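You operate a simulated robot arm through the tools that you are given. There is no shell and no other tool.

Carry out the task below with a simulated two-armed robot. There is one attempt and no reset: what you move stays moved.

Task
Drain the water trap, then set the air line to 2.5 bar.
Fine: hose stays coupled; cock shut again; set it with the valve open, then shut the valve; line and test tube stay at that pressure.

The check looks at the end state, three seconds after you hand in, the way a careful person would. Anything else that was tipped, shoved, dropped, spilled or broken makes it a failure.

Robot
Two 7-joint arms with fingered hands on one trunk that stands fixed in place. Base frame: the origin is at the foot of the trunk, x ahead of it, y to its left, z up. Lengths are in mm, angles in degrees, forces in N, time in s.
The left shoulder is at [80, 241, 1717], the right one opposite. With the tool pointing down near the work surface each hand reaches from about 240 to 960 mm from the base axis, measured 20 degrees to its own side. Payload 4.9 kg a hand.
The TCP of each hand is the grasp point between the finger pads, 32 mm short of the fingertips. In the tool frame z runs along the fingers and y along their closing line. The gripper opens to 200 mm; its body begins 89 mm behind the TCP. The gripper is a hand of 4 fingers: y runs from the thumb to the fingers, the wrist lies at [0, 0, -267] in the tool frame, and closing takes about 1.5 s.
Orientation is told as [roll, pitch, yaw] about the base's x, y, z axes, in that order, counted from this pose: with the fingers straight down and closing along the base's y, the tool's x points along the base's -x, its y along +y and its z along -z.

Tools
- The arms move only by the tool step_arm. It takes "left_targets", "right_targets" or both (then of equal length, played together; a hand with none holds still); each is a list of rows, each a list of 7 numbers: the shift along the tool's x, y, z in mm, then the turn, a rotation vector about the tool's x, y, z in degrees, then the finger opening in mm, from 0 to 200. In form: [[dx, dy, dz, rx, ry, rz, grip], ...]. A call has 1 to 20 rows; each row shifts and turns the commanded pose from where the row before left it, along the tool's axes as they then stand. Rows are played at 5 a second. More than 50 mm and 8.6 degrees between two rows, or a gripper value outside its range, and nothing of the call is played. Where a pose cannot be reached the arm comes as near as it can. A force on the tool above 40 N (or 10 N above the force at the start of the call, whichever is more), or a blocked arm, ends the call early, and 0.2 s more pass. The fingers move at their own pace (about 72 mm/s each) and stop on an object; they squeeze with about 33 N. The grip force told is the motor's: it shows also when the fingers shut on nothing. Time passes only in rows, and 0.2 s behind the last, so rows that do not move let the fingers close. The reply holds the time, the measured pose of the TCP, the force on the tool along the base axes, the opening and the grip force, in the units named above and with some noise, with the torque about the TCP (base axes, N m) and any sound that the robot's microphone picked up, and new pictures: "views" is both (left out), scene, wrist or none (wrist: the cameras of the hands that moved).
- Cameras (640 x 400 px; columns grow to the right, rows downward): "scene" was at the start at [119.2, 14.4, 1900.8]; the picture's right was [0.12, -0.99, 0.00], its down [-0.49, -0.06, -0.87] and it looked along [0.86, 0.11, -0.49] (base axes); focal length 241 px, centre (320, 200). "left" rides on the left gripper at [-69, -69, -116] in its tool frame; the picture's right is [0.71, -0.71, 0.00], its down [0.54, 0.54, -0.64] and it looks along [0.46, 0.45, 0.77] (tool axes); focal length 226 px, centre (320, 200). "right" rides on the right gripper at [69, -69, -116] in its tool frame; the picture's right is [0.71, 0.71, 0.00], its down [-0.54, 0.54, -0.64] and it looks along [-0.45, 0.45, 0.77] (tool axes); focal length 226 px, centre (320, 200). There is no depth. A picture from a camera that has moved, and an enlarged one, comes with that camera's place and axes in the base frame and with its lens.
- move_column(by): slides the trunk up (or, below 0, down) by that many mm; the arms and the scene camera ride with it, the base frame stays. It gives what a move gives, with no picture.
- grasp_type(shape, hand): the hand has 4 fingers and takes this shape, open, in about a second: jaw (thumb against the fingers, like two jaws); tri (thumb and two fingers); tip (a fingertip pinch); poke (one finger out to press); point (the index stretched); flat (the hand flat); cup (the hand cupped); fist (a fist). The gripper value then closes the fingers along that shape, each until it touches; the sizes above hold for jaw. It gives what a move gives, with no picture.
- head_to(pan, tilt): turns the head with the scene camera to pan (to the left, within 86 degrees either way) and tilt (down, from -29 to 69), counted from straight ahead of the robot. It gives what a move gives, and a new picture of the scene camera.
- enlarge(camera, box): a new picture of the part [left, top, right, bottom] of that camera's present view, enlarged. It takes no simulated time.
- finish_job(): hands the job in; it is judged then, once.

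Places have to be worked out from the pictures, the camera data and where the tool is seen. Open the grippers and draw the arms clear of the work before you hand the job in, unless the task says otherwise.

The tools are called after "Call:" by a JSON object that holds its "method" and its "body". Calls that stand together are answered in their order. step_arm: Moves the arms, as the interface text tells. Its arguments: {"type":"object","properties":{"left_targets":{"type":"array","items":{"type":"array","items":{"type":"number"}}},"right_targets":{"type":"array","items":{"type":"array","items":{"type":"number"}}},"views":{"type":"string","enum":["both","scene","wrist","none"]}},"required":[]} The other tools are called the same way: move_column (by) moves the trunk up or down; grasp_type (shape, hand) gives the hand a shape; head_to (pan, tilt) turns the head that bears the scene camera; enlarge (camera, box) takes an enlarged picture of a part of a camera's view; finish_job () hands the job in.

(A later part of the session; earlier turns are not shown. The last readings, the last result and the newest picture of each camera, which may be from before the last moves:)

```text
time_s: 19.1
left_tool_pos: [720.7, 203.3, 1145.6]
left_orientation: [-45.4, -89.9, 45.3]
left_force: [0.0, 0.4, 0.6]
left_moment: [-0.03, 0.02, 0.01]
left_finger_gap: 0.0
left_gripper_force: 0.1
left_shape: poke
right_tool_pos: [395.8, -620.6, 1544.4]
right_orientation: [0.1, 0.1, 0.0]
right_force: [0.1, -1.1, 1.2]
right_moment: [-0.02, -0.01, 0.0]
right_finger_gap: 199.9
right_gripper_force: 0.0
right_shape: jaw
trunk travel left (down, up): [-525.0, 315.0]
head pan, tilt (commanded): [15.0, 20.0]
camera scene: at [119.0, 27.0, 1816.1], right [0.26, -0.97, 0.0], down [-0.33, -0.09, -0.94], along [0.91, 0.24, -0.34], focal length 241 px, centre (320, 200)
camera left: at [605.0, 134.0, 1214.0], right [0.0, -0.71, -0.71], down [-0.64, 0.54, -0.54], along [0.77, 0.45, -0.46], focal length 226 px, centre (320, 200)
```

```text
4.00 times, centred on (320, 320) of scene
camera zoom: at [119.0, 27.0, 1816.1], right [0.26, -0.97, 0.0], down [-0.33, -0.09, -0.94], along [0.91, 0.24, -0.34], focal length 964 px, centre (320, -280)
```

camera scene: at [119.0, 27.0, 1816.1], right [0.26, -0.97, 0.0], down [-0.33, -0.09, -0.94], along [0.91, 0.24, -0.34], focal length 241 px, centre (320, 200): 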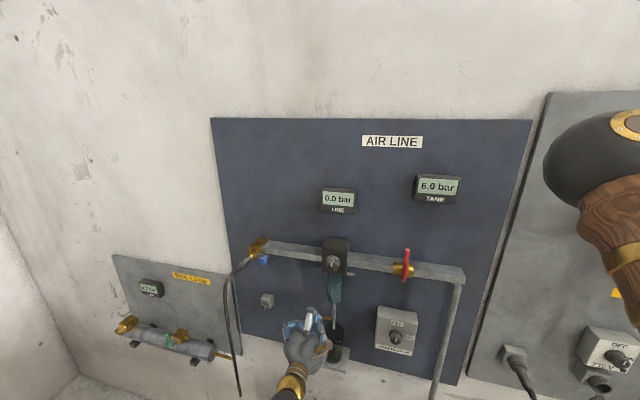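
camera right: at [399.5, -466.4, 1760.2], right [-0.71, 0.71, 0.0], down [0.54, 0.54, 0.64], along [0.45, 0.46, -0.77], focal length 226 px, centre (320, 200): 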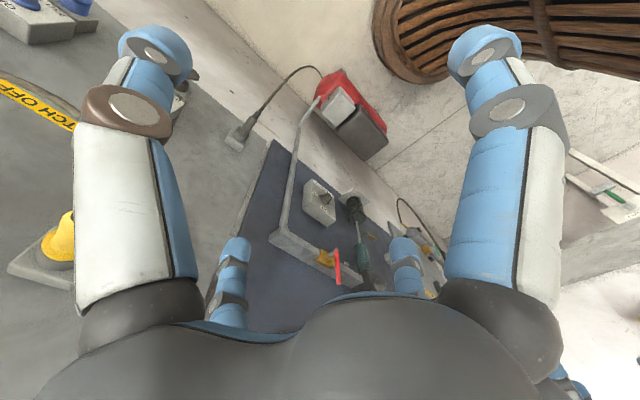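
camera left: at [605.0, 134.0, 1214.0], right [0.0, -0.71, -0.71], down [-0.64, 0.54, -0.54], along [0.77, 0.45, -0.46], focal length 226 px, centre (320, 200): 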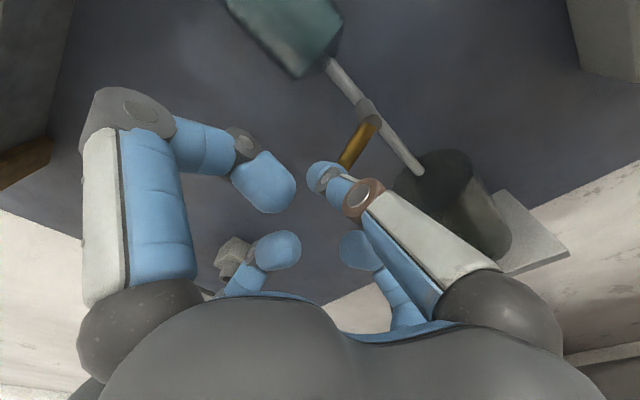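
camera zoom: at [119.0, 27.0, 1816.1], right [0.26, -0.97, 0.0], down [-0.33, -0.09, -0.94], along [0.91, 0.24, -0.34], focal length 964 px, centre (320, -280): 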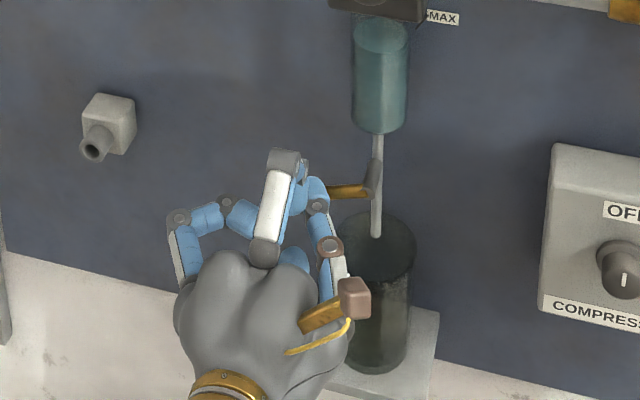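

The lever is turning down freely. I follow its arc toward vertical.

Call:
{"method": "step_arm", "body": {"left_targets": [[6, -4, 0, 0, 0, 0, 0], [7, -4, 0, 0, 0, 0, 0], [6, -4, 0, 0, 0, 0, 0], [5, -5, 0, 0, 0, 0, 0], [4, -5, 0, 0, 0, 0, 0], [4, -6, 0, 0, 0, 0, 0], [3, -6, 0, 0, 0, 0, 0]], "views": "both"}}

Call:
{"method": "enlarge", "body": {"camera": "left", "box": [270, 40, 510, 220]}}

Call:
{"method": "enlarge", "body": {"camera": "scene", "box": [270, 270, 370, 370]}}

```text
time_s: 20.7
left_tool_pos: [719.7, 167.9, 1110.8]
left_orientation: [29.5, -90.0, -29.6]
left_force: [-0.9, 0.3, -0.1]
left_moment: [0.01, 0.04, 0.02]
left_finger_gap: 0.0
left_gripper_force: 0.0
left_shape: poke
right_tool_pos: [395.6, -621.2, 1543.6]
right_orientation: [0.0, 0.0, 0.0]
right_force: [-0.8, 0.4, -1.1]
right_moment: [-0.01, -0.02, 0.01]
right_finger_gap: 199.9
right_gripper_force: 0.0
right_shape: jaw
trunk travel left (down, up): [-525.0, 315.0]
head pan, tilt (commanded): [15.0, 20.0]
camera scene: at [119.0, 26.6, 1816.1], right [0.26, -0.97, 0.0], down [-0.33, -0.09, -0.94], along [0.91, 0.24, -0.34], focal length 241 px, centre (320, 200)
camera left: at [605.0, 99.6, 1178.9], right [0.0, -0.71, -0.71], down [-0.64, 0.54, -0.54], along [0.77, 0.45, -0.46], focal length 226 px, centre (320, 200)
```

scene: 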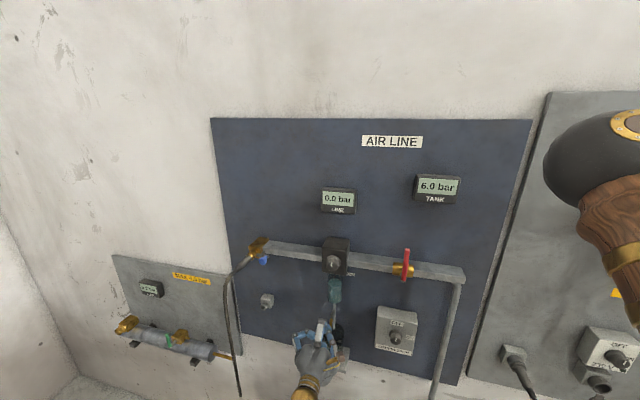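
left: 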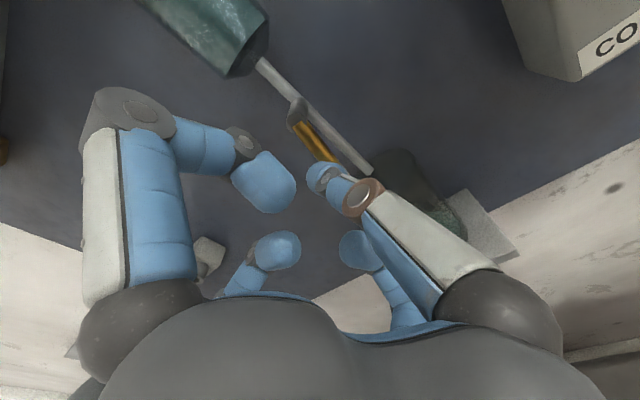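

```text
2.22 times, centred on (390, 130) of left
camera zoom: at [605.0, 99.6, 1178.9], right [0.0, -0.71, -0.71], down [-0.64, 0.54, -0.54], along [0.77, 0.45, -0.46], focal length 502 px, centre (164, 356)
```

zoom: 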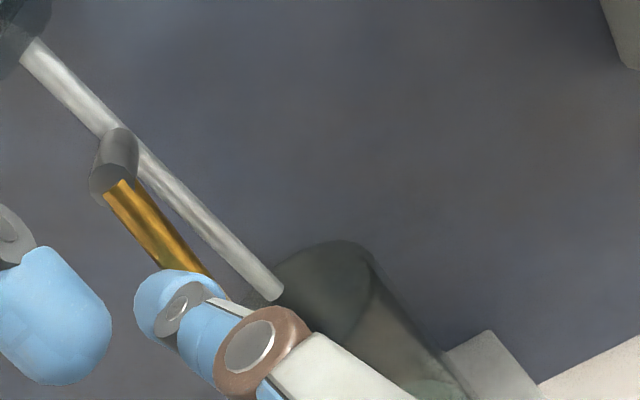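

```text
4.00 times, centred on (320, 320) of scene
camera zoom: at [119.0, 26.6, 1816.1], right [0.26, -0.97, 0.0], down [-0.33, -0.09, -0.94], along [0.91, 0.24, -0.34], focal length 964 px, centre (320, -280)
```

zoom: 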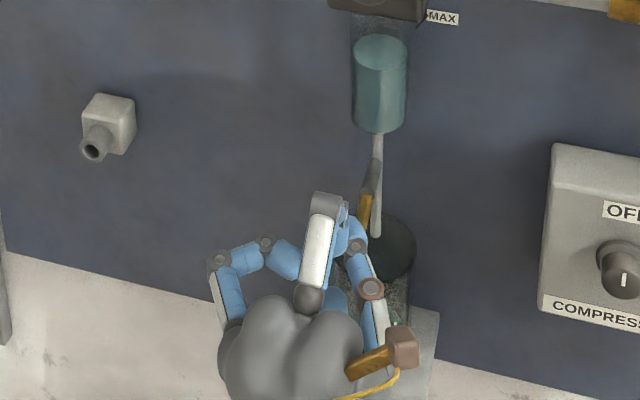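

The lever is parallel to the pipe and the level in the trap is falling into the cup. I hold still and let it drain, watching the cup.

Call:
{"method": "step_arm", "body": {"left_targets": [[0, 0, 0, 0, 0, 0, 0], [0, 0, 0, 0, 0, 0, 0], [0, 0, 0, 0, 0, 0, 0], [0, 0, 0, 0, 0, 0, 0], [0, 0, 0, 0, 0, 0, 0], [0, 0, 0, 0, 0, 0, 0], [0, 0, 0, 0, 0, 0, 0], [0, 0, 0, 0, 0, 0, 0], [0, 0, 0, 0, 0, 0, 0], [0, 0, 0, 0, 0, 0, 0]], "views": "both"}}

Call:
{"method": "enlarge", "body": {"camera": "scene", "box": [270, 250, 390, 370]}}

```text
time_s: 22.9
left_tool_pos: [720.4, 168.4, 1110.4]
left_orientation: [-3.2, -90.0, 3.2]
left_force: [-0.4, 0.4, 0.3]
left_moment: [-0.01, 0.02, 0.02]
left_finger_gap: 0.0
left_gripper_force: 0.1
left_shape: poke
right_tool_pos: [395.5, -620.6, 1543.9]
right_orientation: [0.0, -0.1, 0.0]
right_force: [0.2, 0.0, 0.3]
right_moment: [0.01, 0.0, 0.01]
right_finger_gap: 199.8
right_gripper_force: 0.0
right_shape: jaw
trunk travel left (down, up): [-525.0, 315.0]
head pan, tilt (commanded): [15.0, 20.0]
camera scene: at [119.1, 26.9, 1816.1], right [0.26, -0.97, 0.0], down [-0.33, -0.09, -0.94], along [0.91, 0.24, -0.34], focal length 241 px, centre (320, 200)
camera left: at [605.1, 100.1, 1179.0], right [0.0, -0.71, -0.71], down [-0.64, 0.54, -0.54], along [0.77, 0.45, -0.46], focal length 226 px, centre (320, 200)
```

scene: 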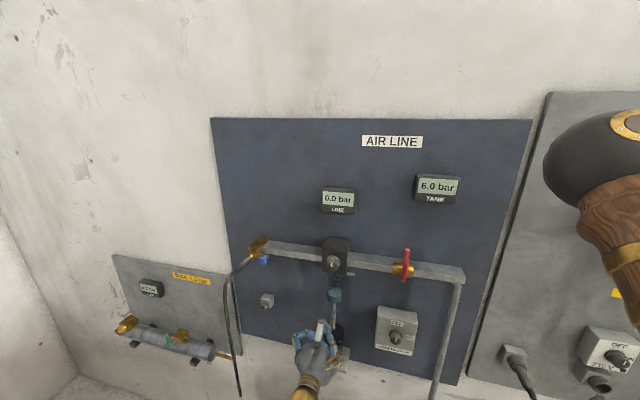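
left: 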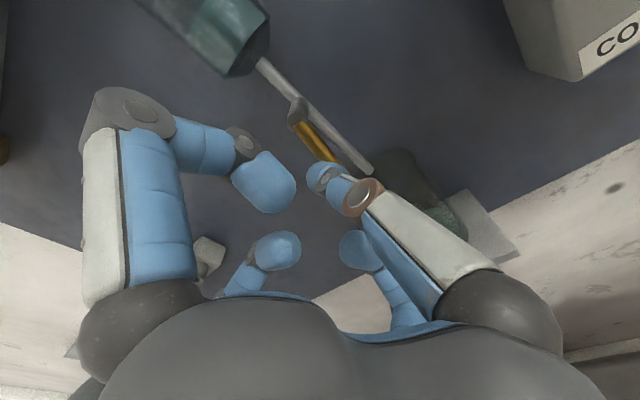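

```text
3.33 times, centred on (330, 310) of scene
camera zoom: at [119.1, 26.9, 1816.1], right [0.26, -0.97, 0.0], down [-0.33, -0.09, -0.94], along [0.91, 0.24, -0.34], focal length 804 px, centre (287, -167)
```

zoom: 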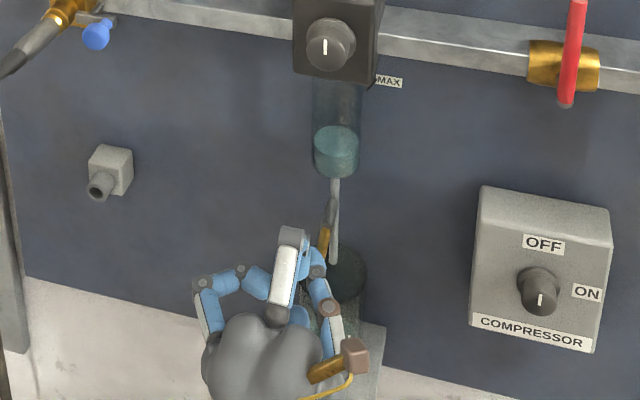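

The trap is emptying steadily. I wait some more, still holding the lever.

Call:
{"method": "step_arm", "body": {"left_targets": [[0, 0, 0, 0, 0, 0, 0], [0, 0, 0, 0, 0, 0, 0], [0, 0, 0, 0, 0, 0, 0], [0, 0, 0, 0, 0, 0, 0], [0, 0, 0, 0, 0, 0, 0], [0, 0, 0, 0, 0, 0, 0], [0, 0, 0, 0, 0, 0, 0], [0, 0, 0, 0, 0, 0, 0], [0, 0, 0, 0, 0, 0, 0], [0, 0, 0, 0, 0, 0, 0]], "views": "none"}}

Call:
{"method": "enlarge", "body": {"camera": "scene", "box": [270, 250, 390, 370]}}

Call:
{"method": "enlarge", "body": {"camera": "left", "box": [130, 0, 530, 260]}}

```text
time_s: 25.1
left_tool_pos: [720.9, 168.1, 1110.6]
left_orientation: [-1.4, -90.1, 1.5]
left_force: [0.0, 0.2, -0.3]
left_moment: [-0.02, -0.02, 0.0]
left_finger_gap: 0.1
left_gripper_force: 0.0
left_shape: poke
right_tool_pos: [396.0, -620.2, 1543.8]
right_orientation: [0.1, 0.0, 0.0]
right_force: [1.6, -0.3, -0.1]
right_moment: [0.0, -0.02, -0.01]
right_finger_gap: 199.5
right_gripper_force: 0.0
right_shape: jaw
trunk travel left (down, up): [-525.0, 315.0]
head pan, tilt (commanded): [15.0, 20.0]
```

```text
3.33 times, centred on (330, 310) of scene
camera zoom: at [119.1, 26.9, 1816.1], right [0.26, -0.97, 0.0], down [-0.33, -0.09, -0.94], along [0.91, 0.24, -0.34], focal length 804 px, centre (287, -167)
```

zoom: 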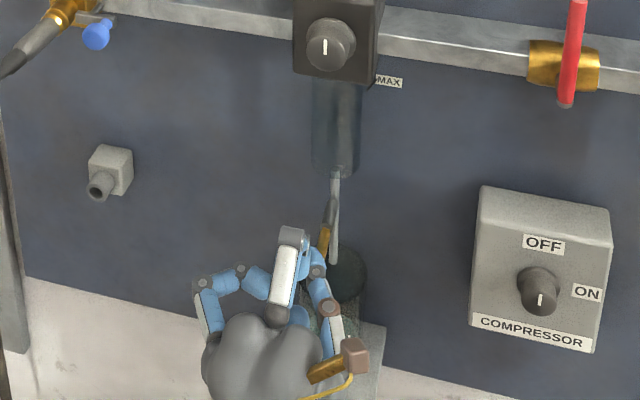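

```text
1.54 times, centred on (330, 130) of left
camera zoom: at [605.1, 100.1, 1179.0], right [0.0, -0.71, -0.71], down [-0.64, 0.54, -0.54], along [0.77, 0.45, -0.46], focal length 348 px, centre (305, 308)
```

zoom: 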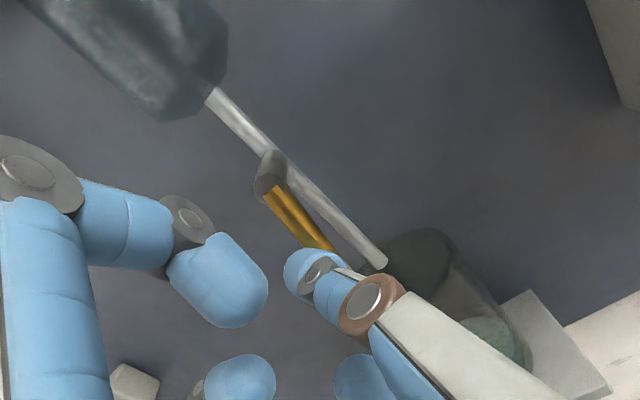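

The bowl looks empty and the water is in the cup. After a moment more I back the finger off, pass it in front to the right of the lever (y≈120), and check before pushing it shut.

Call:
{"method": "step_arm", "body": {"left_targets": [[0, 0, 0, 0, 0, 0, 0], [0, 0, 0, 0, 0, 0, 0], [0, 0, 0, 0, 0, 0, 0], [0, 0, 0, 0, 0, 0, 0], [0, 5, 0, 0, 0, 0, 0], [0, 3, -25, 0, 0, 0, 0], [0, 0, -30, 0, 0, 0, 0], [0, -25, 0, 0, 0, 0, 0], [0, -30, 0, 0, 0, 0, 0]], "views": "both"}}

Call:
{"method": "enlarge", "body": {"camera": "scene", "box": [270, 250, 390, 370]}}

Call:
{"method": "enlarge", "body": {"camera": "left", "box": [130, 0, 530, 260]}}

```text
time_s: 27.1
left_tool_pos: [679.2, 134.2, 1113.5]
left_orientation: [123.5, -88.9, -123.6]
left_force: [0.8, -1.4, -0.8]
left_moment: [0.03, 0.05, 0.06]
left_finger_gap: 0.0
left_gripper_force: 0.0
left_shape: poke
right_tool_pos: [407.0, -612.8, 1542.2]
right_orientation: [-0.4, 0.5, 0.0]
right_force: [0.6, 0.1, 0.1]
right_moment: [-0.05, 0.03, -0.01]
right_finger_gap: 199.9
right_gripper_force: 0.0
right_shape: jaw
trunk travel left (down, up): [-525.0, 315.0]
head pan, tilt (commanded): [15.0, 20.0]
camera scene: at [132.1, 35.0, 1814.8], right [0.26, -0.97, 0.0], down [-0.34, -0.09, -0.94], along [0.9, 0.24, -0.35], focal length 241 px, centre (320, 200)
camera left: at [564.6, 64.9, 1179.8], right [0.01, -0.7, -0.72], down [-0.64, 0.55, -0.54], along [0.77, 0.46, -0.44], focal length 226 px, centre (320, 200)
```

scene: 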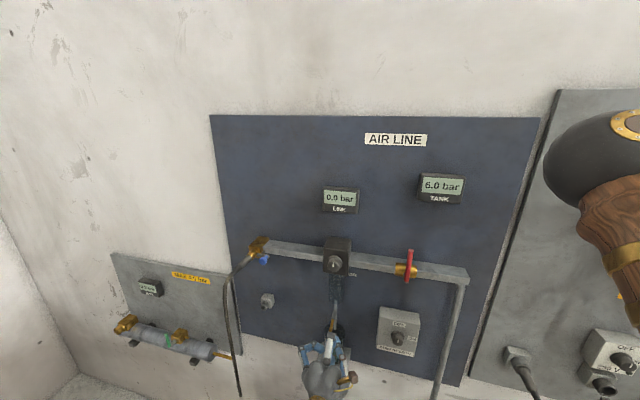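
left: 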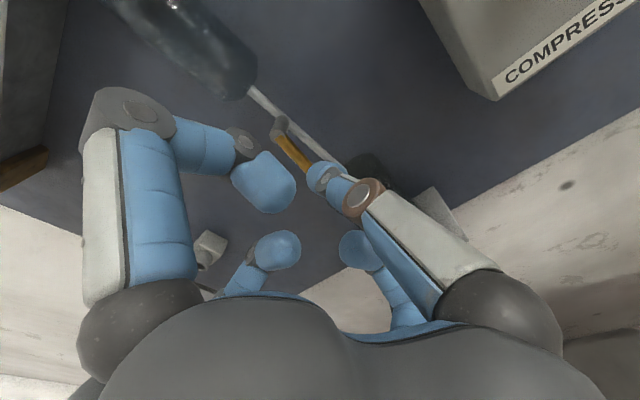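

```text
3.33 times, centred on (330, 310) of scene
camera zoom: at [132.1, 35.0, 1814.8], right [0.26, -0.97, 0.0], down [-0.34, -0.09, -0.94], along [0.9, 0.24, -0.35], focal length 804 px, centre (287, -167)
```

zoom: 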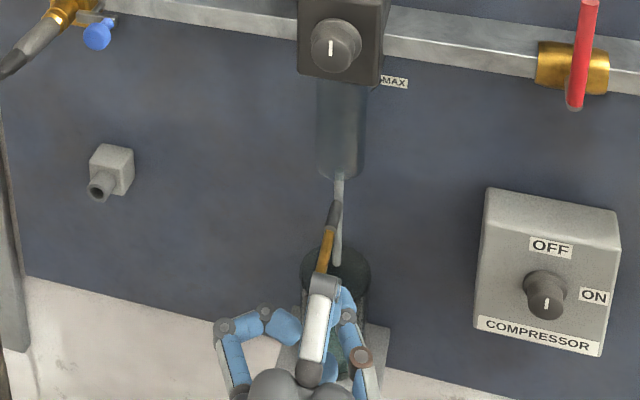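

```text
1.54 times, centred on (330, 130) of left
camera zoom: at [564.6, 64.9, 1179.8], right [0.01, -0.7, -0.72], down [-0.64, 0.55, -0.54], along [0.77, 0.46, -0.44], focal length 348 px, centre (305, 308)
```

zoom: 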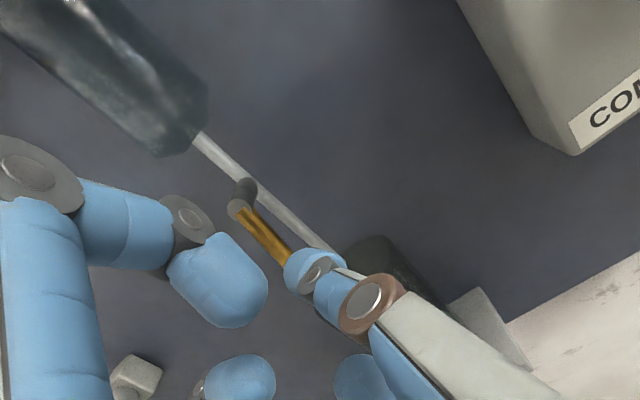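

The trunk swayed a bit with that fast move; I let it settle before going on, moving right a little further.

Call:
{"method": "step_arm", "body": {"left_targets": [[0, -6, 0, 0, 0, 0, 0], [0, -6, 0, 0, 0, 0, 0], [0, 0, 0, 0, 0, 0, 0], [0, 0, 0, 0, 0, 0, 0], [0, 0, 0, 0, 0, 0, 0]], "views": "both"}}

```text
time_s: 28.3
left_tool_pos: [681.3, 122.8, 1113.0]
left_orientation: [121.5, -88.8, -121.5]
left_force: [-0.4, 0.2, -0.4]
left_moment: [-0.01, -0.01, 0.04]
left_finger_gap: 0.0
left_gripper_force: 0.1
left_shape: poke
right_tool_pos: [406.6, -614.4, 1542.2]
right_orientation: [-0.3, 0.3, 0.0]
right_force: [-0.6, -0.3, -0.5]
right_moment: [-0.03, 0.0, -0.05]
right_finger_gap: 199.9
right_gripper_force: 0.0
right_shape: jaw
trunk travel left (down, up): [-525.0, 315.0]
head pan, tilt (commanded): [15.0, 20.0]
camera scene: at [132.3, 33.7, 1814.8], right [0.26, -0.97, 0.0], down [-0.34, -0.09, -0.94], along [0.9, 0.24, -0.35], focal length 241 px, centre (320, 200)
camera left: at [565.3, 53.0, 1179.0], right [0.01, -0.7, -0.72], down [-0.64, 0.55, -0.54], along [0.77, 0.46, -0.44], focal length 226 px, centre (320, 200)
```

scene: 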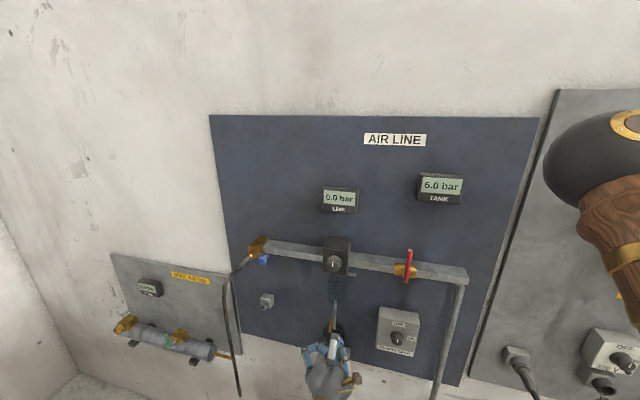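
left: 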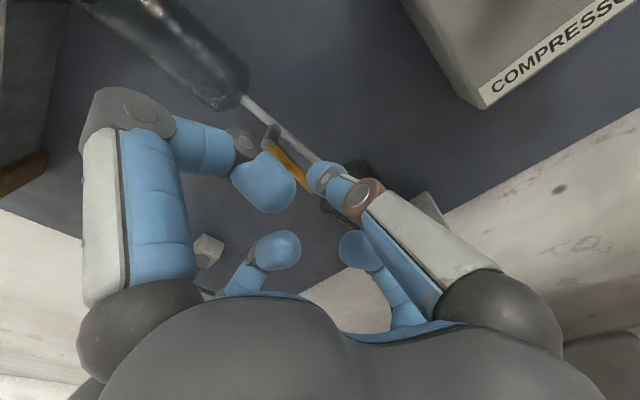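

The trunk stays slightly leaned, which hints that some part of the left arm may be touching something. I look down at the arm to check.

Call:
{"method": "head_to", "body": {"pan": 20, "tilt": 60}}

```text
time_s: 29.4
left_tool_pos: [680.5, 122.8, 1112.3]
left_orientation: [120.3, -88.8, -120.1]
left_force: [0.7, 0.1, -0.6]
left_moment: [0.0, -0.01, 0.01]
left_finger_gap: 0.3
left_gripper_force: 0.1
left_shape: poke
right_tool_pos: [407.8, -613.8, 1542.7]
right_orientation: [-0.4, 0.5, 0.0]
right_force: [-0.1, 0.3, 0.3]
right_moment: [0.0, 0.03, 0.0]
right_finger_gap: 200.0
right_gripper_force: 0.0
right_shape: jaw
trunk travel left (down, up): [-525.0, 315.0]
head pan, tilt (commanded): [20.0, 60.0]
camera scene: at [104.7, 32.1, 1757.1], right [0.34, -0.94, 0.0], down [-0.82, -0.3, -0.49], along [0.46, 0.17, -0.87], focal length 241 px, centre (320, 200)
```

scene: 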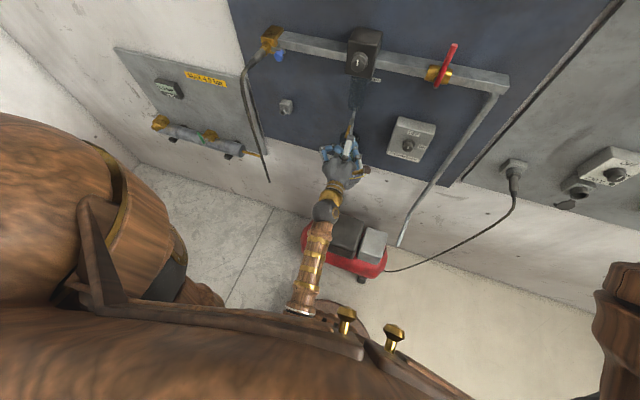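

The left elbow was resting on the trunk when the hand was drawn back; moving forward relieves that. I re-aim the head at the board and move the finger forward, to the right of the lever.

Call:
{"method": "head_to", "body": {"pan": 12, "tilt": 38}}

Call:
{"method": "step_arm", "body": {"left_targets": [[0, 0, 13, 0, 0, 0, 0], [0, 0, 13, 0, 0, 0, 0], [0, 0, 13, 0, 0, 0, 0], [0, 0, 12, 0, 0, 0, 0], [0, 0, 0, 0, 0, 0, 0]], "views": "both"}}

Call:
{"method": "enlarge", "body": {"camera": "left", "box": [130, 0, 530, 260]}}

Call:
{"method": "enlarge", "body": {"camera": "scene", "box": [260, 190, 400, 290]}}

```text
time_s: 30.3
left_tool_pos: [680.3, 123.2, 1112.6]
left_orientation: [120.1, -88.9, -119.9]
left_force: [1.2, -1.0, -0.5]
left_moment: [-0.01, -0.01, 0.0]
left_finger_gap: 0.0
left_gripper_force: 0.0
left_shape: poke
right_tool_pos: [407.7, -615.1, 1543.6]
right_orientation: [-0.2, 0.5, 0.1]
right_force: [-0.4, -0.2, -0.5]
right_moment: [-0.01, -0.01, -0.01]
right_finger_gap: 199.8
right_gripper_force: 0.1
right_shape: jaw
trunk travel left (down, up): [-525.0, 315.0]
head pan, tilt (commanded): [12.0, 38.0]
camera scene: at [126.6, 27.4, 1786.6], right [0.21, -0.98, 0.0], down [-0.61, -0.13, -0.78], along [0.77, 0.16, -0.62], focal length 241 px, centre (320, 200)
```

scene: 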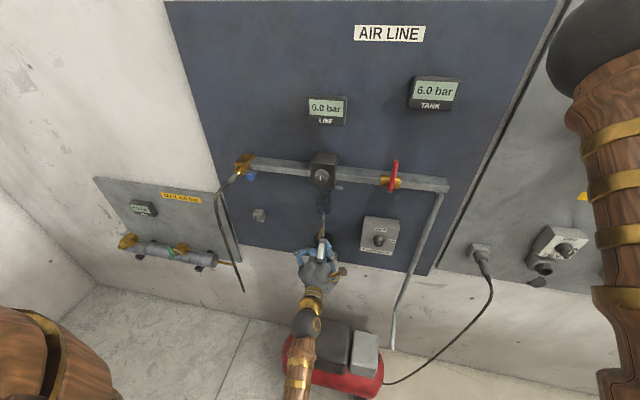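

```text
time_s: 31.5
left_tool_pos: [714.2, 106.9, 1112.4]
left_orientation: [128.1, -89.9, -128.3]
left_force: [-0.9, -0.5, 0.8]
left_moment: [-0.01, 0.03, 0.02]
left_finger_gap: 0.0
left_gripper_force: 0.1
left_shape: poke
right_tool_pos: [393.1, -622.1, 1544.1]
right_orientation: [0.0, -0.1, -0.1]
right_force: [-0.3, -0.1, -0.1]
right_moment: [0.02, -0.05, 0.03]
right_finger_gap: 200.1
right_gripper_force: 0.0
right_shape: jaw
trunk travel left (down, up): [-525.0, 315.0]
head pan, tilt (commanded): [12.0, 38.0]
camera scene: at [110.3, 18.5, 1788.0], right [0.21, -0.98, 0.0], down [-0.6, -0.13, -0.79], along [0.77, 0.16, -0.61], focal length 241 px, centre (320, 200)
camera left: at [599.5, 39.1, 1179.9], right [0.0, -0.71, -0.71], down [-0.64, 0.54, -0.54], along [0.77, 0.45, -0.45], focal length 226 px, centre (320, 200)
```

scene: 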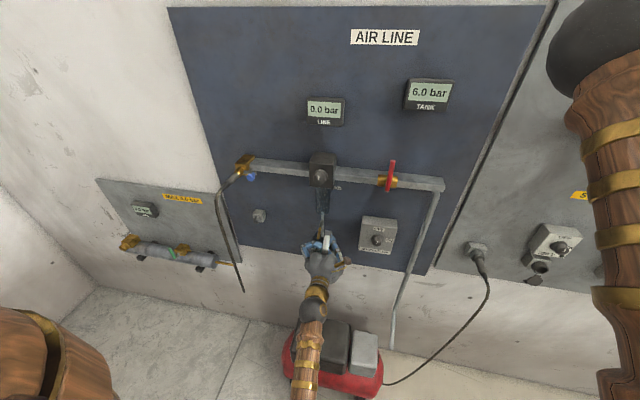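
left: 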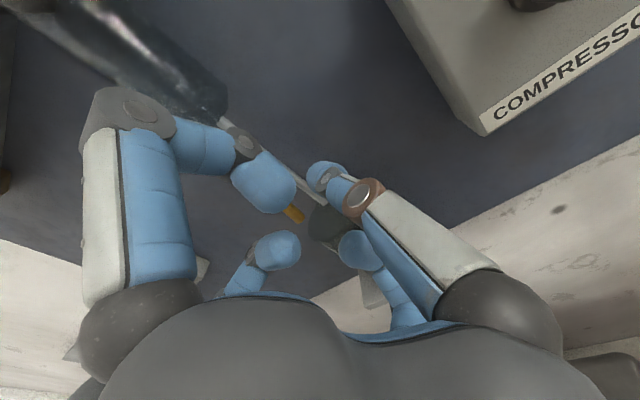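

```text
1.54 times, centred on (330, 130) of left
camera zoom: at [599.5, 39.1, 1179.9], right [0.0, -0.71, -0.71], down [-0.64, 0.54, -0.54], along [0.77, 0.45, -0.45], focal length 348 px, centre (305, 308)
```

zoom: 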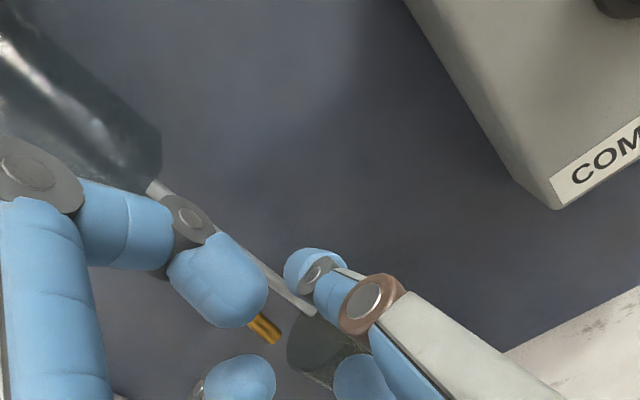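

```text
4.00 times, centred on (330, 240) of scene
camera zoom: at [110.3, 18.5, 1788.0], right [0.21, -0.98, 0.0], down [-0.6, -0.13, -0.79], along [0.77, 0.16, -0.61], focal length 964 px, centre (280, 40)
```

zoom: 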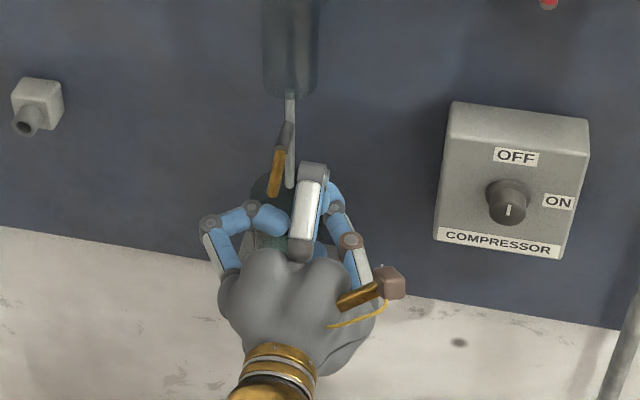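

The finger is right of the lever and the trunk no longer leans. I push to the left, raising the lever from below for the first 30 degrees.

Call:
{"method": "step_arm", "body": {"left_targets": [[2, 10, 8, 0, 0, 0, 0], [2, 10, 0, 0, 0, 0, 0], [2, 8, 0, 0, 0, 0, 0], [0, 8, 0, 0, 0, 0, 0], [0, 7, 0, 0, 0, 0, 0], [0, 7, 0, 0, 0, 0, 0], [0, 5, 0, 0, 0, 0, 0]], "views": "both"}}

Call:
{"method": "enlarge", "body": {"camera": "left", "box": [130, 0, 530, 260]}}

Call:
{"method": "enlarge", "body": {"camera": "scene", "box": [260, 190, 400, 290]}}

```text
time_s: 33.1
left_tool_pos: [725.0, 164.0, 1104.2]
left_orientation: [-20.3, -90.0, 20.3]
left_force: [-0.9, -0.8, 0.9]
left_moment: [0.0, 0.01, 0.0]
left_finger_gap: 0.1
left_gripper_force: 0.0
left_shape: poke
right_tool_pos: [396.7, -619.0, 1544.2]
right_orientation: [0.0, 0.0, 0.0]
right_force: [0.6, 0.3, -0.4]
right_moment: [0.02, -0.02, -0.04]
right_finger_gap: 199.7
right_gripper_force: 0.0
right_shape: jaw
trunk travel left (down, up): [-525.0, 315.0]
head pan, tilt (commanded): [12.0, 38.0]
camera scene: at [113.8, 21.0, 1787.7], right [0.21, -0.98, 0.0], down [-0.6, -0.13, -0.79], along [0.77, 0.16, -0.62], focal length 241 px, centre (320, 200)
camera left: at [609.8, 96.4, 1173.1], right [0.0, -0.71, -0.71], down [-0.64, 0.54, -0.54], along [0.77, 0.45, -0.46], focal length 226 px, centre (320, 200)
```

scene: 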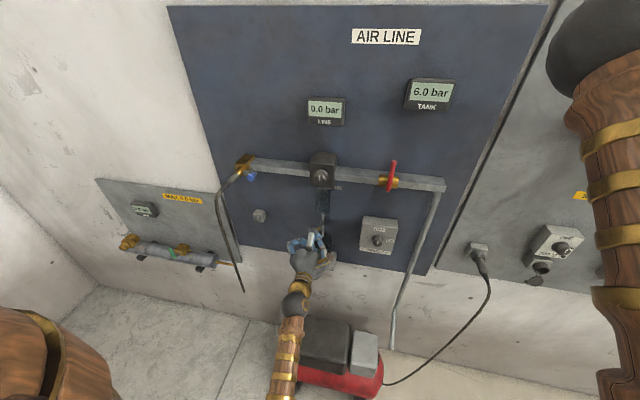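
left: 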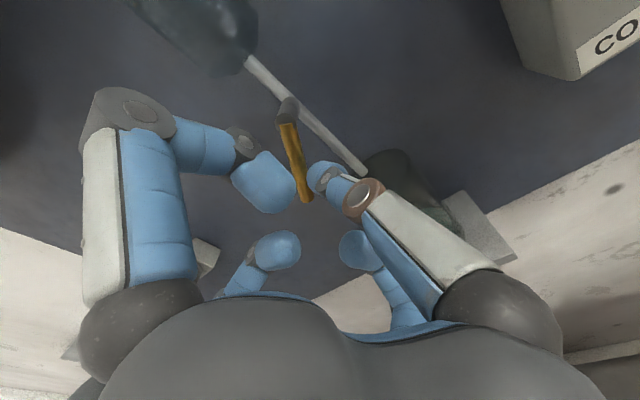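

```text
1.54 times, centred on (330, 130) of left
camera zoom: at [609.8, 96.4, 1173.1], right [0.0, -0.71, -0.71], down [-0.64, 0.54, -0.54], along [0.77, 0.45, -0.46], focal length 348 px, centre (305, 308)
```

zoom: 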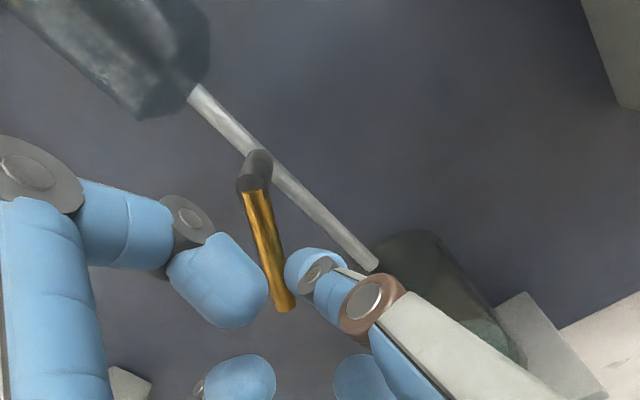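

```text
4.00 times, centred on (330, 240) of scene
camera zoom: at [113.8, 21.0, 1787.7], right [0.21, -0.98, 0.0], down [-0.6, -0.13, -0.79], along [0.77, 0.16, -0.62], focal length 964 px, centre (280, 40)
```

zoom: 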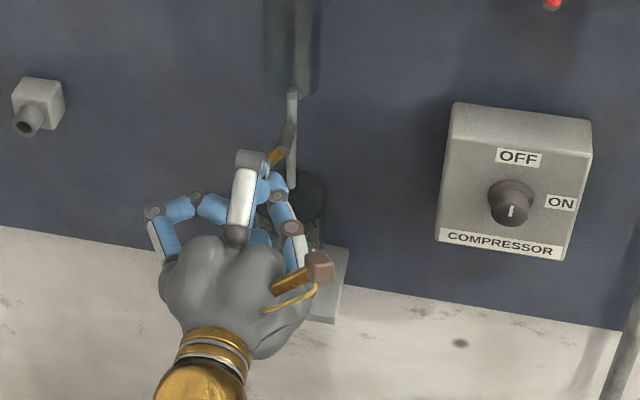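

The lever is coming back up. I follow the arc toward horizontal and stop just short to check.

Call:
{"method": "step_arm", "body": {"left_targets": [[-3, 7, 0, 0, 0, 0, 0], [-4, 6, 0, 0, 0, 0, 0], [-4, 6, 0, 0, 0, 0, 0], [-5, 5, 0, 0, 0, 0, 0], [-5, 4, 0, 0, 0, 0, 0], [-6, 4, 0, 0, 0, 0, 0]], "views": "both"}}

Call:
{"method": "enlarge", "body": {"camera": "left", "box": [130, 0, 530, 260]}}

Call:
{"method": "enlarge", "body": {"camera": "scene", "box": [260, 190, 400, 290]}}

```text
time_s: 34.5
left_tool_pos: [725.2, 197.9, 1131.1]
left_orientation: [32.9, -90.0, -33.0]
left_force: [-1.0, 0.2, 0.4]
left_moment: [0.0, 0.01, 0.01]
left_finger_gap: 0.0
left_gripper_force: 0.1
left_shape: poke
right_tool_pos: [396.5, -620.6, 1541.9]
right_orientation: [-0.1, 0.0, 0.0]
right_force: [-0.4, 0.7, 1.0]
right_moment: [-0.01, 0.01, -0.02]
right_finger_gap: 200.1
right_gripper_force: 0.1
right_shape: jaw
trunk travel left (down, up): [-525.0, 315.0]
head pan, tilt (commanded): [12.0, 38.0]
camera scene: at [113.6, 20.8, 1787.7], right [0.21, -0.98, 0.0], down [-0.6, -0.13, -0.79], along [0.77, 0.16, -0.62], focal length 241 px, centre (320, 200)
camera left: at [609.7, 128.8, 1200.3], right [0.0, -0.71, -0.71], down [-0.64, 0.54, -0.54], along [0.77, 0.46, -0.45], focal length 226 px, centre (320, 200)
```

scene: 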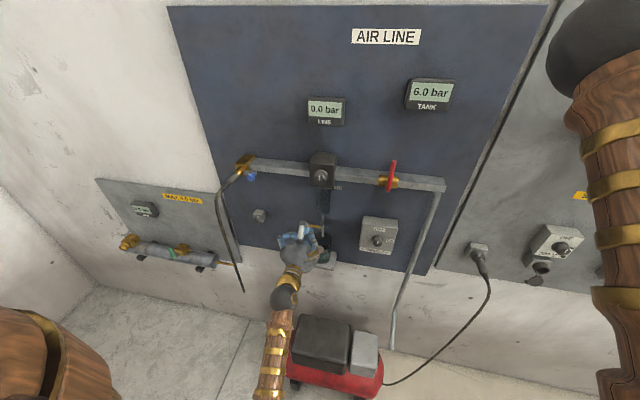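
left: 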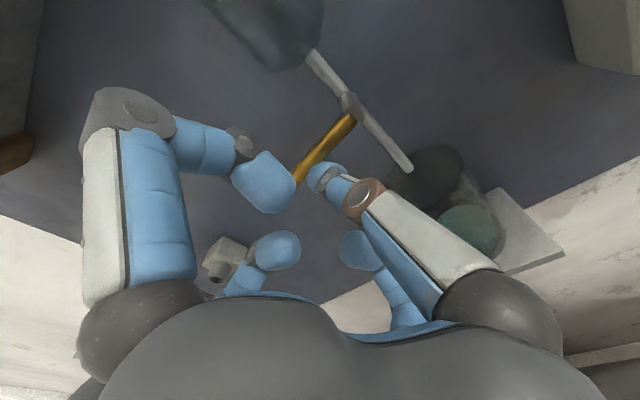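

```text
1.54 times, centred on (330, 130) of left
camera zoom: at [609.7, 128.8, 1200.3], right [0.0, -0.71, -0.71], down [-0.64, 0.54, -0.54], along [0.77, 0.46, -0.45], focal length 348 px, centre (305, 308)
```

zoom: 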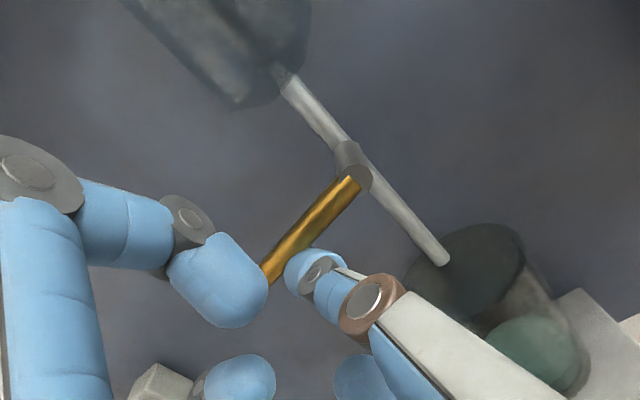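

```text
4.00 times, centred on (330, 240) of scene
camera zoom: at [113.6, 20.8, 1787.7], right [0.21, -0.98, 0.0], down [-0.6, -0.13, -0.79], along [0.77, 0.16, -0.62], focal length 964 px, centre (280, 40)
```

zoom: 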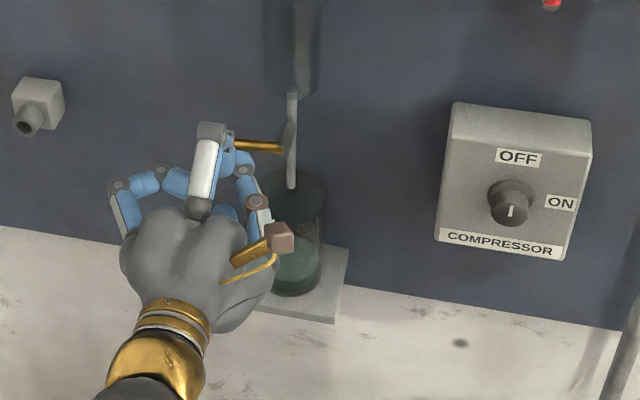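

The lever looks within a few degrees of horizontal. I nudge it gently up the last bit, watching for a stop in the force reading.

Call:
{"method": "step_arm", "body": {"left_targets": [[-3, 1, 0, 0, 0, 0, 0], [-3, 1, 0, 0, 0, 0, 0], [0, 0, 0, 0, 0, 0, 0]], "views": "none"}}

Call:
{"method": "enlarge", "body": {"camera": "left", "box": [230, 40, 470, 200]}}

Call:
{"method": "enlarge", "body": {"camera": "scene", "box": [280, 190, 360, 250]}}

```text
time_s: 35.3
left_tool_pos: [725.6, 199.1, 1137.5]
left_orientation: [-4.7, -89.9, 4.8]
left_force: [-0.9, -0.8, -2.2]
left_moment: [0.01, 0.06, -0.03]
left_finger_gap: 0.0
left_gripper_force: 0.0
left_shape: poke
right_tool_pos: [396.6, -619.3, 1544.1]
right_orientation: [0.0, 0.0, 0.0]
right_force: [-0.3, 0.5, -0.9]
right_moment: [0.0, 0.0, 0.03]
right_finger_gap: 200.1
right_gripper_force: 0.1
right_shape: jaw
trunk travel left (down, up): [-525.0, 315.0]
head pan, tilt (commanded): [12.0, 38.0]
```

```text
2.50 times, centred on (350, 120) of left
camera zoom: at [609.8, 130.2, 1205.6], right [0.0, -0.71, -0.71], down [-0.64, 0.54, -0.54], along [0.77, 0.45, -0.46], focal length 565 px, centre (245, 400)
```

zoom: 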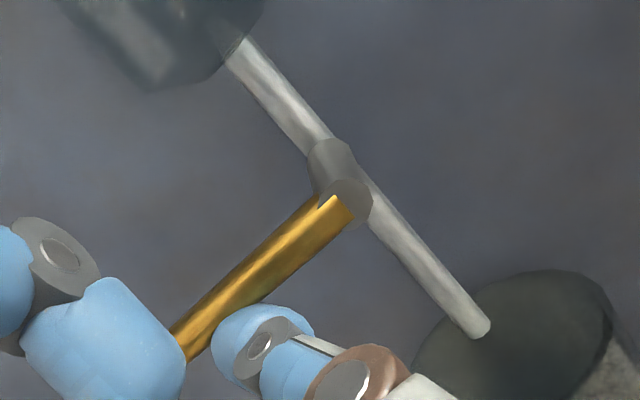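

```text
6.67 times, centred on (320, 220) of scene
camera zoom: at [113.8, 20.6, 1787.7], right [0.21, -0.98, 0.0], down [-0.6, -0.13, -0.79], along [0.77, 0.16, -0.62], focal length 1607 px, centre (320, 67)
```

zoom: 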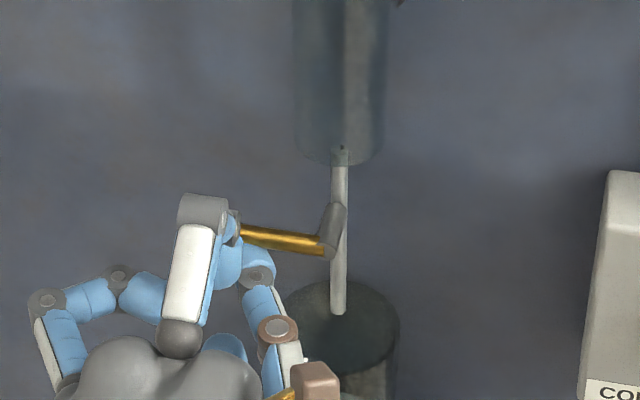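

The lever now matches horizontal in both views and I feel −2 N. One more 3 mm nudge tells whether this is the stop.

Call:
{"method": "step_arm", "body": {"left_targets": [[-3, 0, 0, 0, 0, 0, 0], [0, 0, 0, 0, 0, 0, 0], [0, 0, 0, 0, 0, 0, 0]], "views": "none"}}

Call:
{"method": "enlarge", "body": {"camera": "left", "box": [230, 40, 470, 200]}}

Call:
{"method": "enlarge", "body": {"camera": "scene", "box": [280, 190, 360, 250]}}

```text
time_s: 36.1
left_tool_pos: [726.2, 198.6, 1138.6]
left_orientation: [-9.3, -89.8, 9.3]
left_force: [-5.1, -2.5, -14.3]
left_moment: [-0.02, 0.34, -0.06]
left_finger_gap: 0.0
left_gripper_force: 0.0
left_shape: poke
right_tool_pos: [396.3, -620.1, 1543.8]
right_orientation: [0.0, 0.0, 0.0]
right_force: [0.2, -0.6, 0.9]
right_moment: [0.01, 0.04, -0.02]
right_finger_gap: 200.1
right_gripper_force: 0.1
right_shape: jaw
trunk travel left (down, up): [-525.0, 315.0]
head pan, tilt (commanded): [12.0, 38.0]
```

```text
2.50 times, centred on (350, 120) of left
camera zoom: at [610.3, 130.2, 1207.4], right [0.0, -0.71, -0.71], down [-0.64, 0.54, -0.54], along [0.76, 0.45, -0.46], focal length 565 px, centre (245, 400)
```

zoom: 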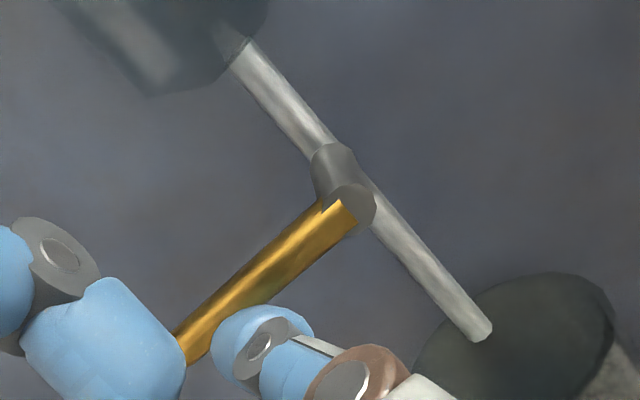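

```text
6.67 times, centred on (320, 220) of scene
camera zoom: at [114.7, 21.0, 1787.5], right [0.21, -0.98, 0.0], down [-0.6, -0.13, -0.79], along [0.77, 0.16, -0.62], focal length 1607 px, centre (320, 67)
```

zoom: 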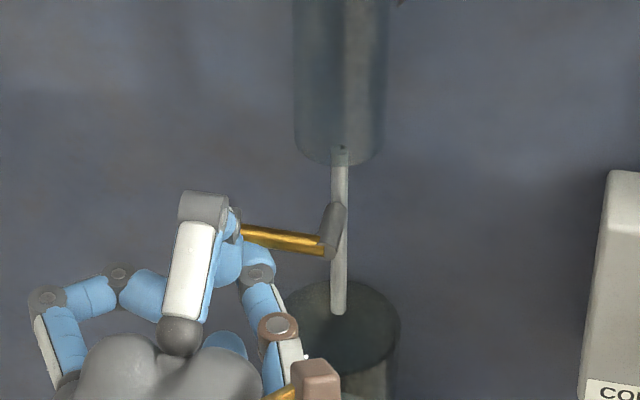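

That is the hard stop (14 N, no further turn): the cock is shut. I ease the finger off downward, then draw the hand back and to the left.

Call:
{"method": "step_arm", "body": {"left_targets": [[5, 0, 0, 0, 0, 0, 0], [5, 2, -5, 0, 0, 0, 0], [0, 5, -15, 0, 0, 0, 0], [0, 8, -15, 0, 0, 0, 0], [0, 8, -15, 0, 0, 0, 0], [0, 8, -15, 0, 0, 0, 0], [0, 8, 0, 0, 0, 0, 0], [0, 0, 0, 0, 0, 0, 0]], "views": "both"}}

Call:
{"method": "enlarge", "body": {"camera": "scene", "box": [260, 150, 400, 270]}}

```text
time_s: 37.9
left_tool_pos: [667.4, 236.1, 1125.4]
left_orientation: [22.6, -89.5, -22.7]
left_force: [-0.6, 0.6, -0.6]
left_moment: [-0.01, 0.02, 0.0]
left_finger_gap: 0.1
left_gripper_force: 0.0
left_shape: poke
right_tool_pos: [407.7, -623.4, 1538.8]
right_orientation: [0.2, 0.5, 0.1]
right_force: [0.4, -0.5, 0.0]
right_moment: [-0.02, -0.01, 0.01]
right_finger_gap: 199.5
right_gripper_force: 0.1
right_shape: jaw
trunk travel left (down, up): [-525.0, 315.0]
head pan, tilt (commanded): [12.0, 38.0]
camera scene: at [126.8, 16.3, 1786.8], right [0.21, -0.98, 0.0], down [-0.61, -0.13, -0.78], along [0.77, 0.17, -0.62], focal length 241 px, centre (320, 200)
camera left: at [553.1, 166.8, 1195.8], right [-0.01, -0.7, -0.71], down [-0.65, 0.54, -0.53], along [0.76, 0.46, -0.46], focal length 226 px, centre (320, 200)
```

scene: 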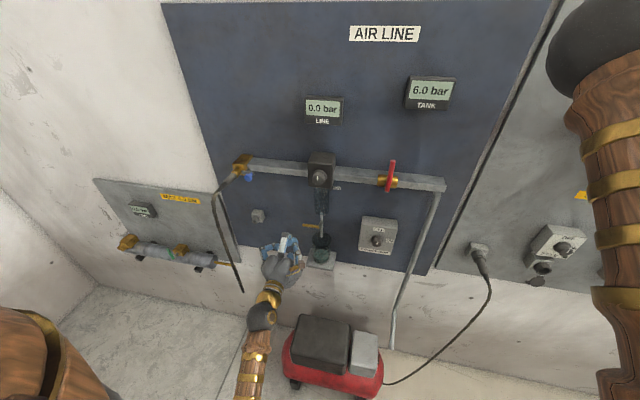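
left: 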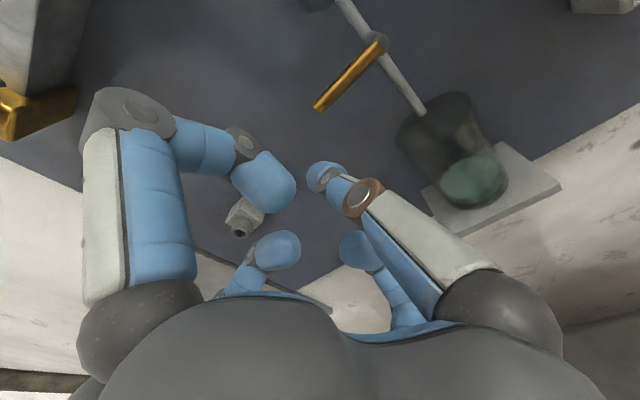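

```text
3.33 times, centred on (330, 210) of scene
camera zoom: at [126.8, 16.3, 1786.8], right [0.21, -0.98, 0.0], down [-0.61, -0.13, -0.78], along [0.77, 0.17, -0.62], focal length 804 px, centre (287, 167)
```

zoom: 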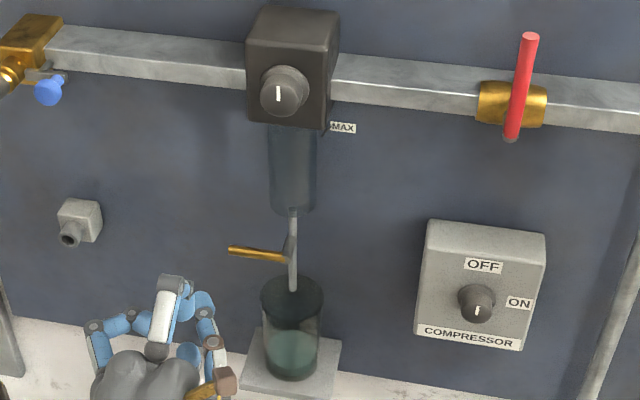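

Cock lever is horizontal, trap empty, cup standing with the water. Now I raise the left hand, well back from the board, toward knob height.

Call:
{"method": "step_arm", "body": {"left_targets": [[-25, 5, 0, 0, 0, 0, 0], [-30, 5, 0, 0, 0, 0, 0], [-30, 5, 0, 0, 0, 0, 0], [-30, 5, 0, 0, 0, 0, 0], [-30, 0, 0, 0, 0, 0, 0], [-30, 0, 0, 0, 0, 0, 0], [-30, 0, 0, 0, 0, 0, 0], [-30, 0, 0, 0, 0, 0, 0], [-25, 0, 0, 0, 0, 0, 0], [0, 0, 0, 0, 0, 0, 0]], "views": "both"}}

```text
time_s: 40.1
left_tool_pos: [661.7, 261.1, 1389.0]
left_orientation: [-41.0, -89.9, 40.9]
left_force: [0.4, 0.5, -0.6]
left_moment: [0.02, -0.07, -0.02]
left_finger_gap: 0.0
left_gripper_force: 0.1
left_shape: poke
right_tool_pos: [398.2, -616.2, 1544.8]
right_orientation: [0.0, 0.1, -0.1]
right_force: [0.6, 1.2, 0.5]
right_moment: [-0.06, 0.07, 0.01]
right_finger_gap: 199.9
right_gripper_force: 0.0
right_shape: jaw
trunk travel left (down, up): [-525.0, 315.0]
head pan, tilt (commanded): [12.0, 38.0]
camera scene: at [115.8, 24.5, 1787.5], right [0.21, -0.98, 0.0], down [-0.6, -0.13, -0.79], along [0.77, 0.16, -0.62], focal length 241 px, centre (320, 200)
camera left: at [546.9, 192.6, 1458.0], right [0.0, -0.71, -0.71], down [-0.64, 0.54, -0.54], along [0.77, 0.45, -0.46], focal length 226 px, centre (320, 200)
```

scene: 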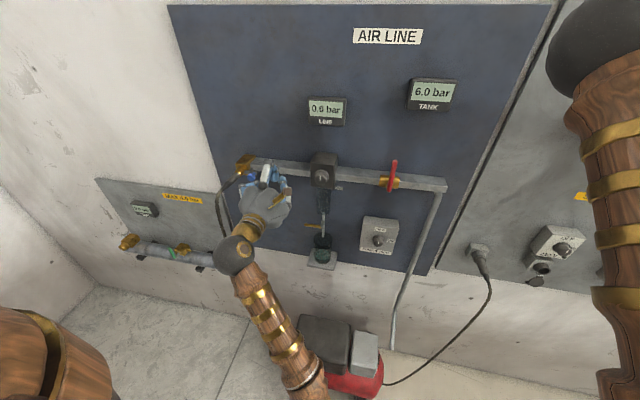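
left: 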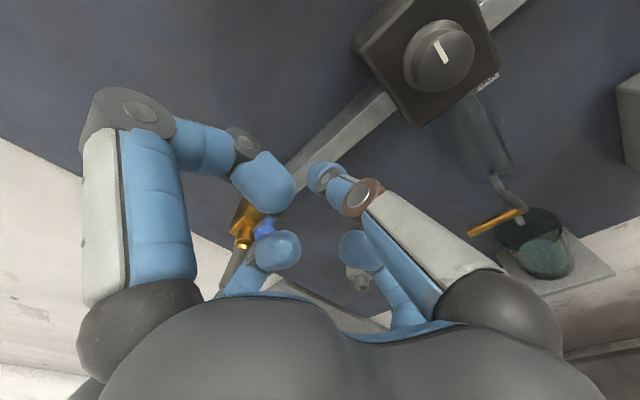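

The left camera now has a good view of the regulator. I zoom in on it.

Call:
{"method": "enlarge", "body": {"camera": "left", "box": [330, 0, 550, 140]}}

Call:
{"method": "enlarge", "body": {"camera": "scene", "box": [280, 130, 360, 190]}}

```text
2.86 times, centred on (440, 70) of left
camera zoom: at [546.9, 192.6, 1458.0], right [0.0, -0.71, -0.71], down [-0.64, 0.54, -0.54], along [0.77, 0.45, -0.46], focal length 646 px, centre (-23, 571)
```

zoom: 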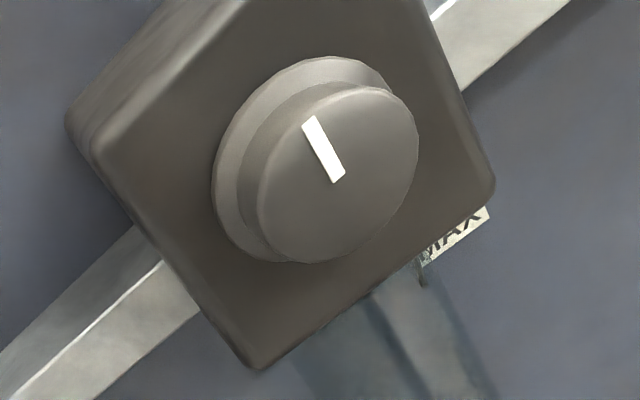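

```text
6.67 times, centred on (320, 160) of scene
camera zoom: at [115.8, 24.5, 1787.5], right [0.21, -0.98, 0.0], down [-0.6, -0.13, -0.79], along [0.77, 0.16, -0.62], focal length 1607 px, centre (320, 467)
```

zoom: 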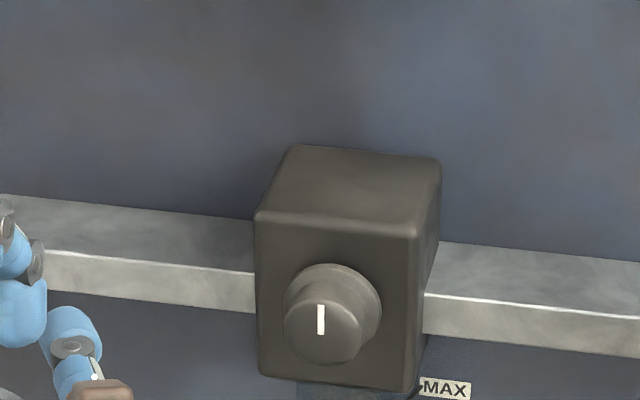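

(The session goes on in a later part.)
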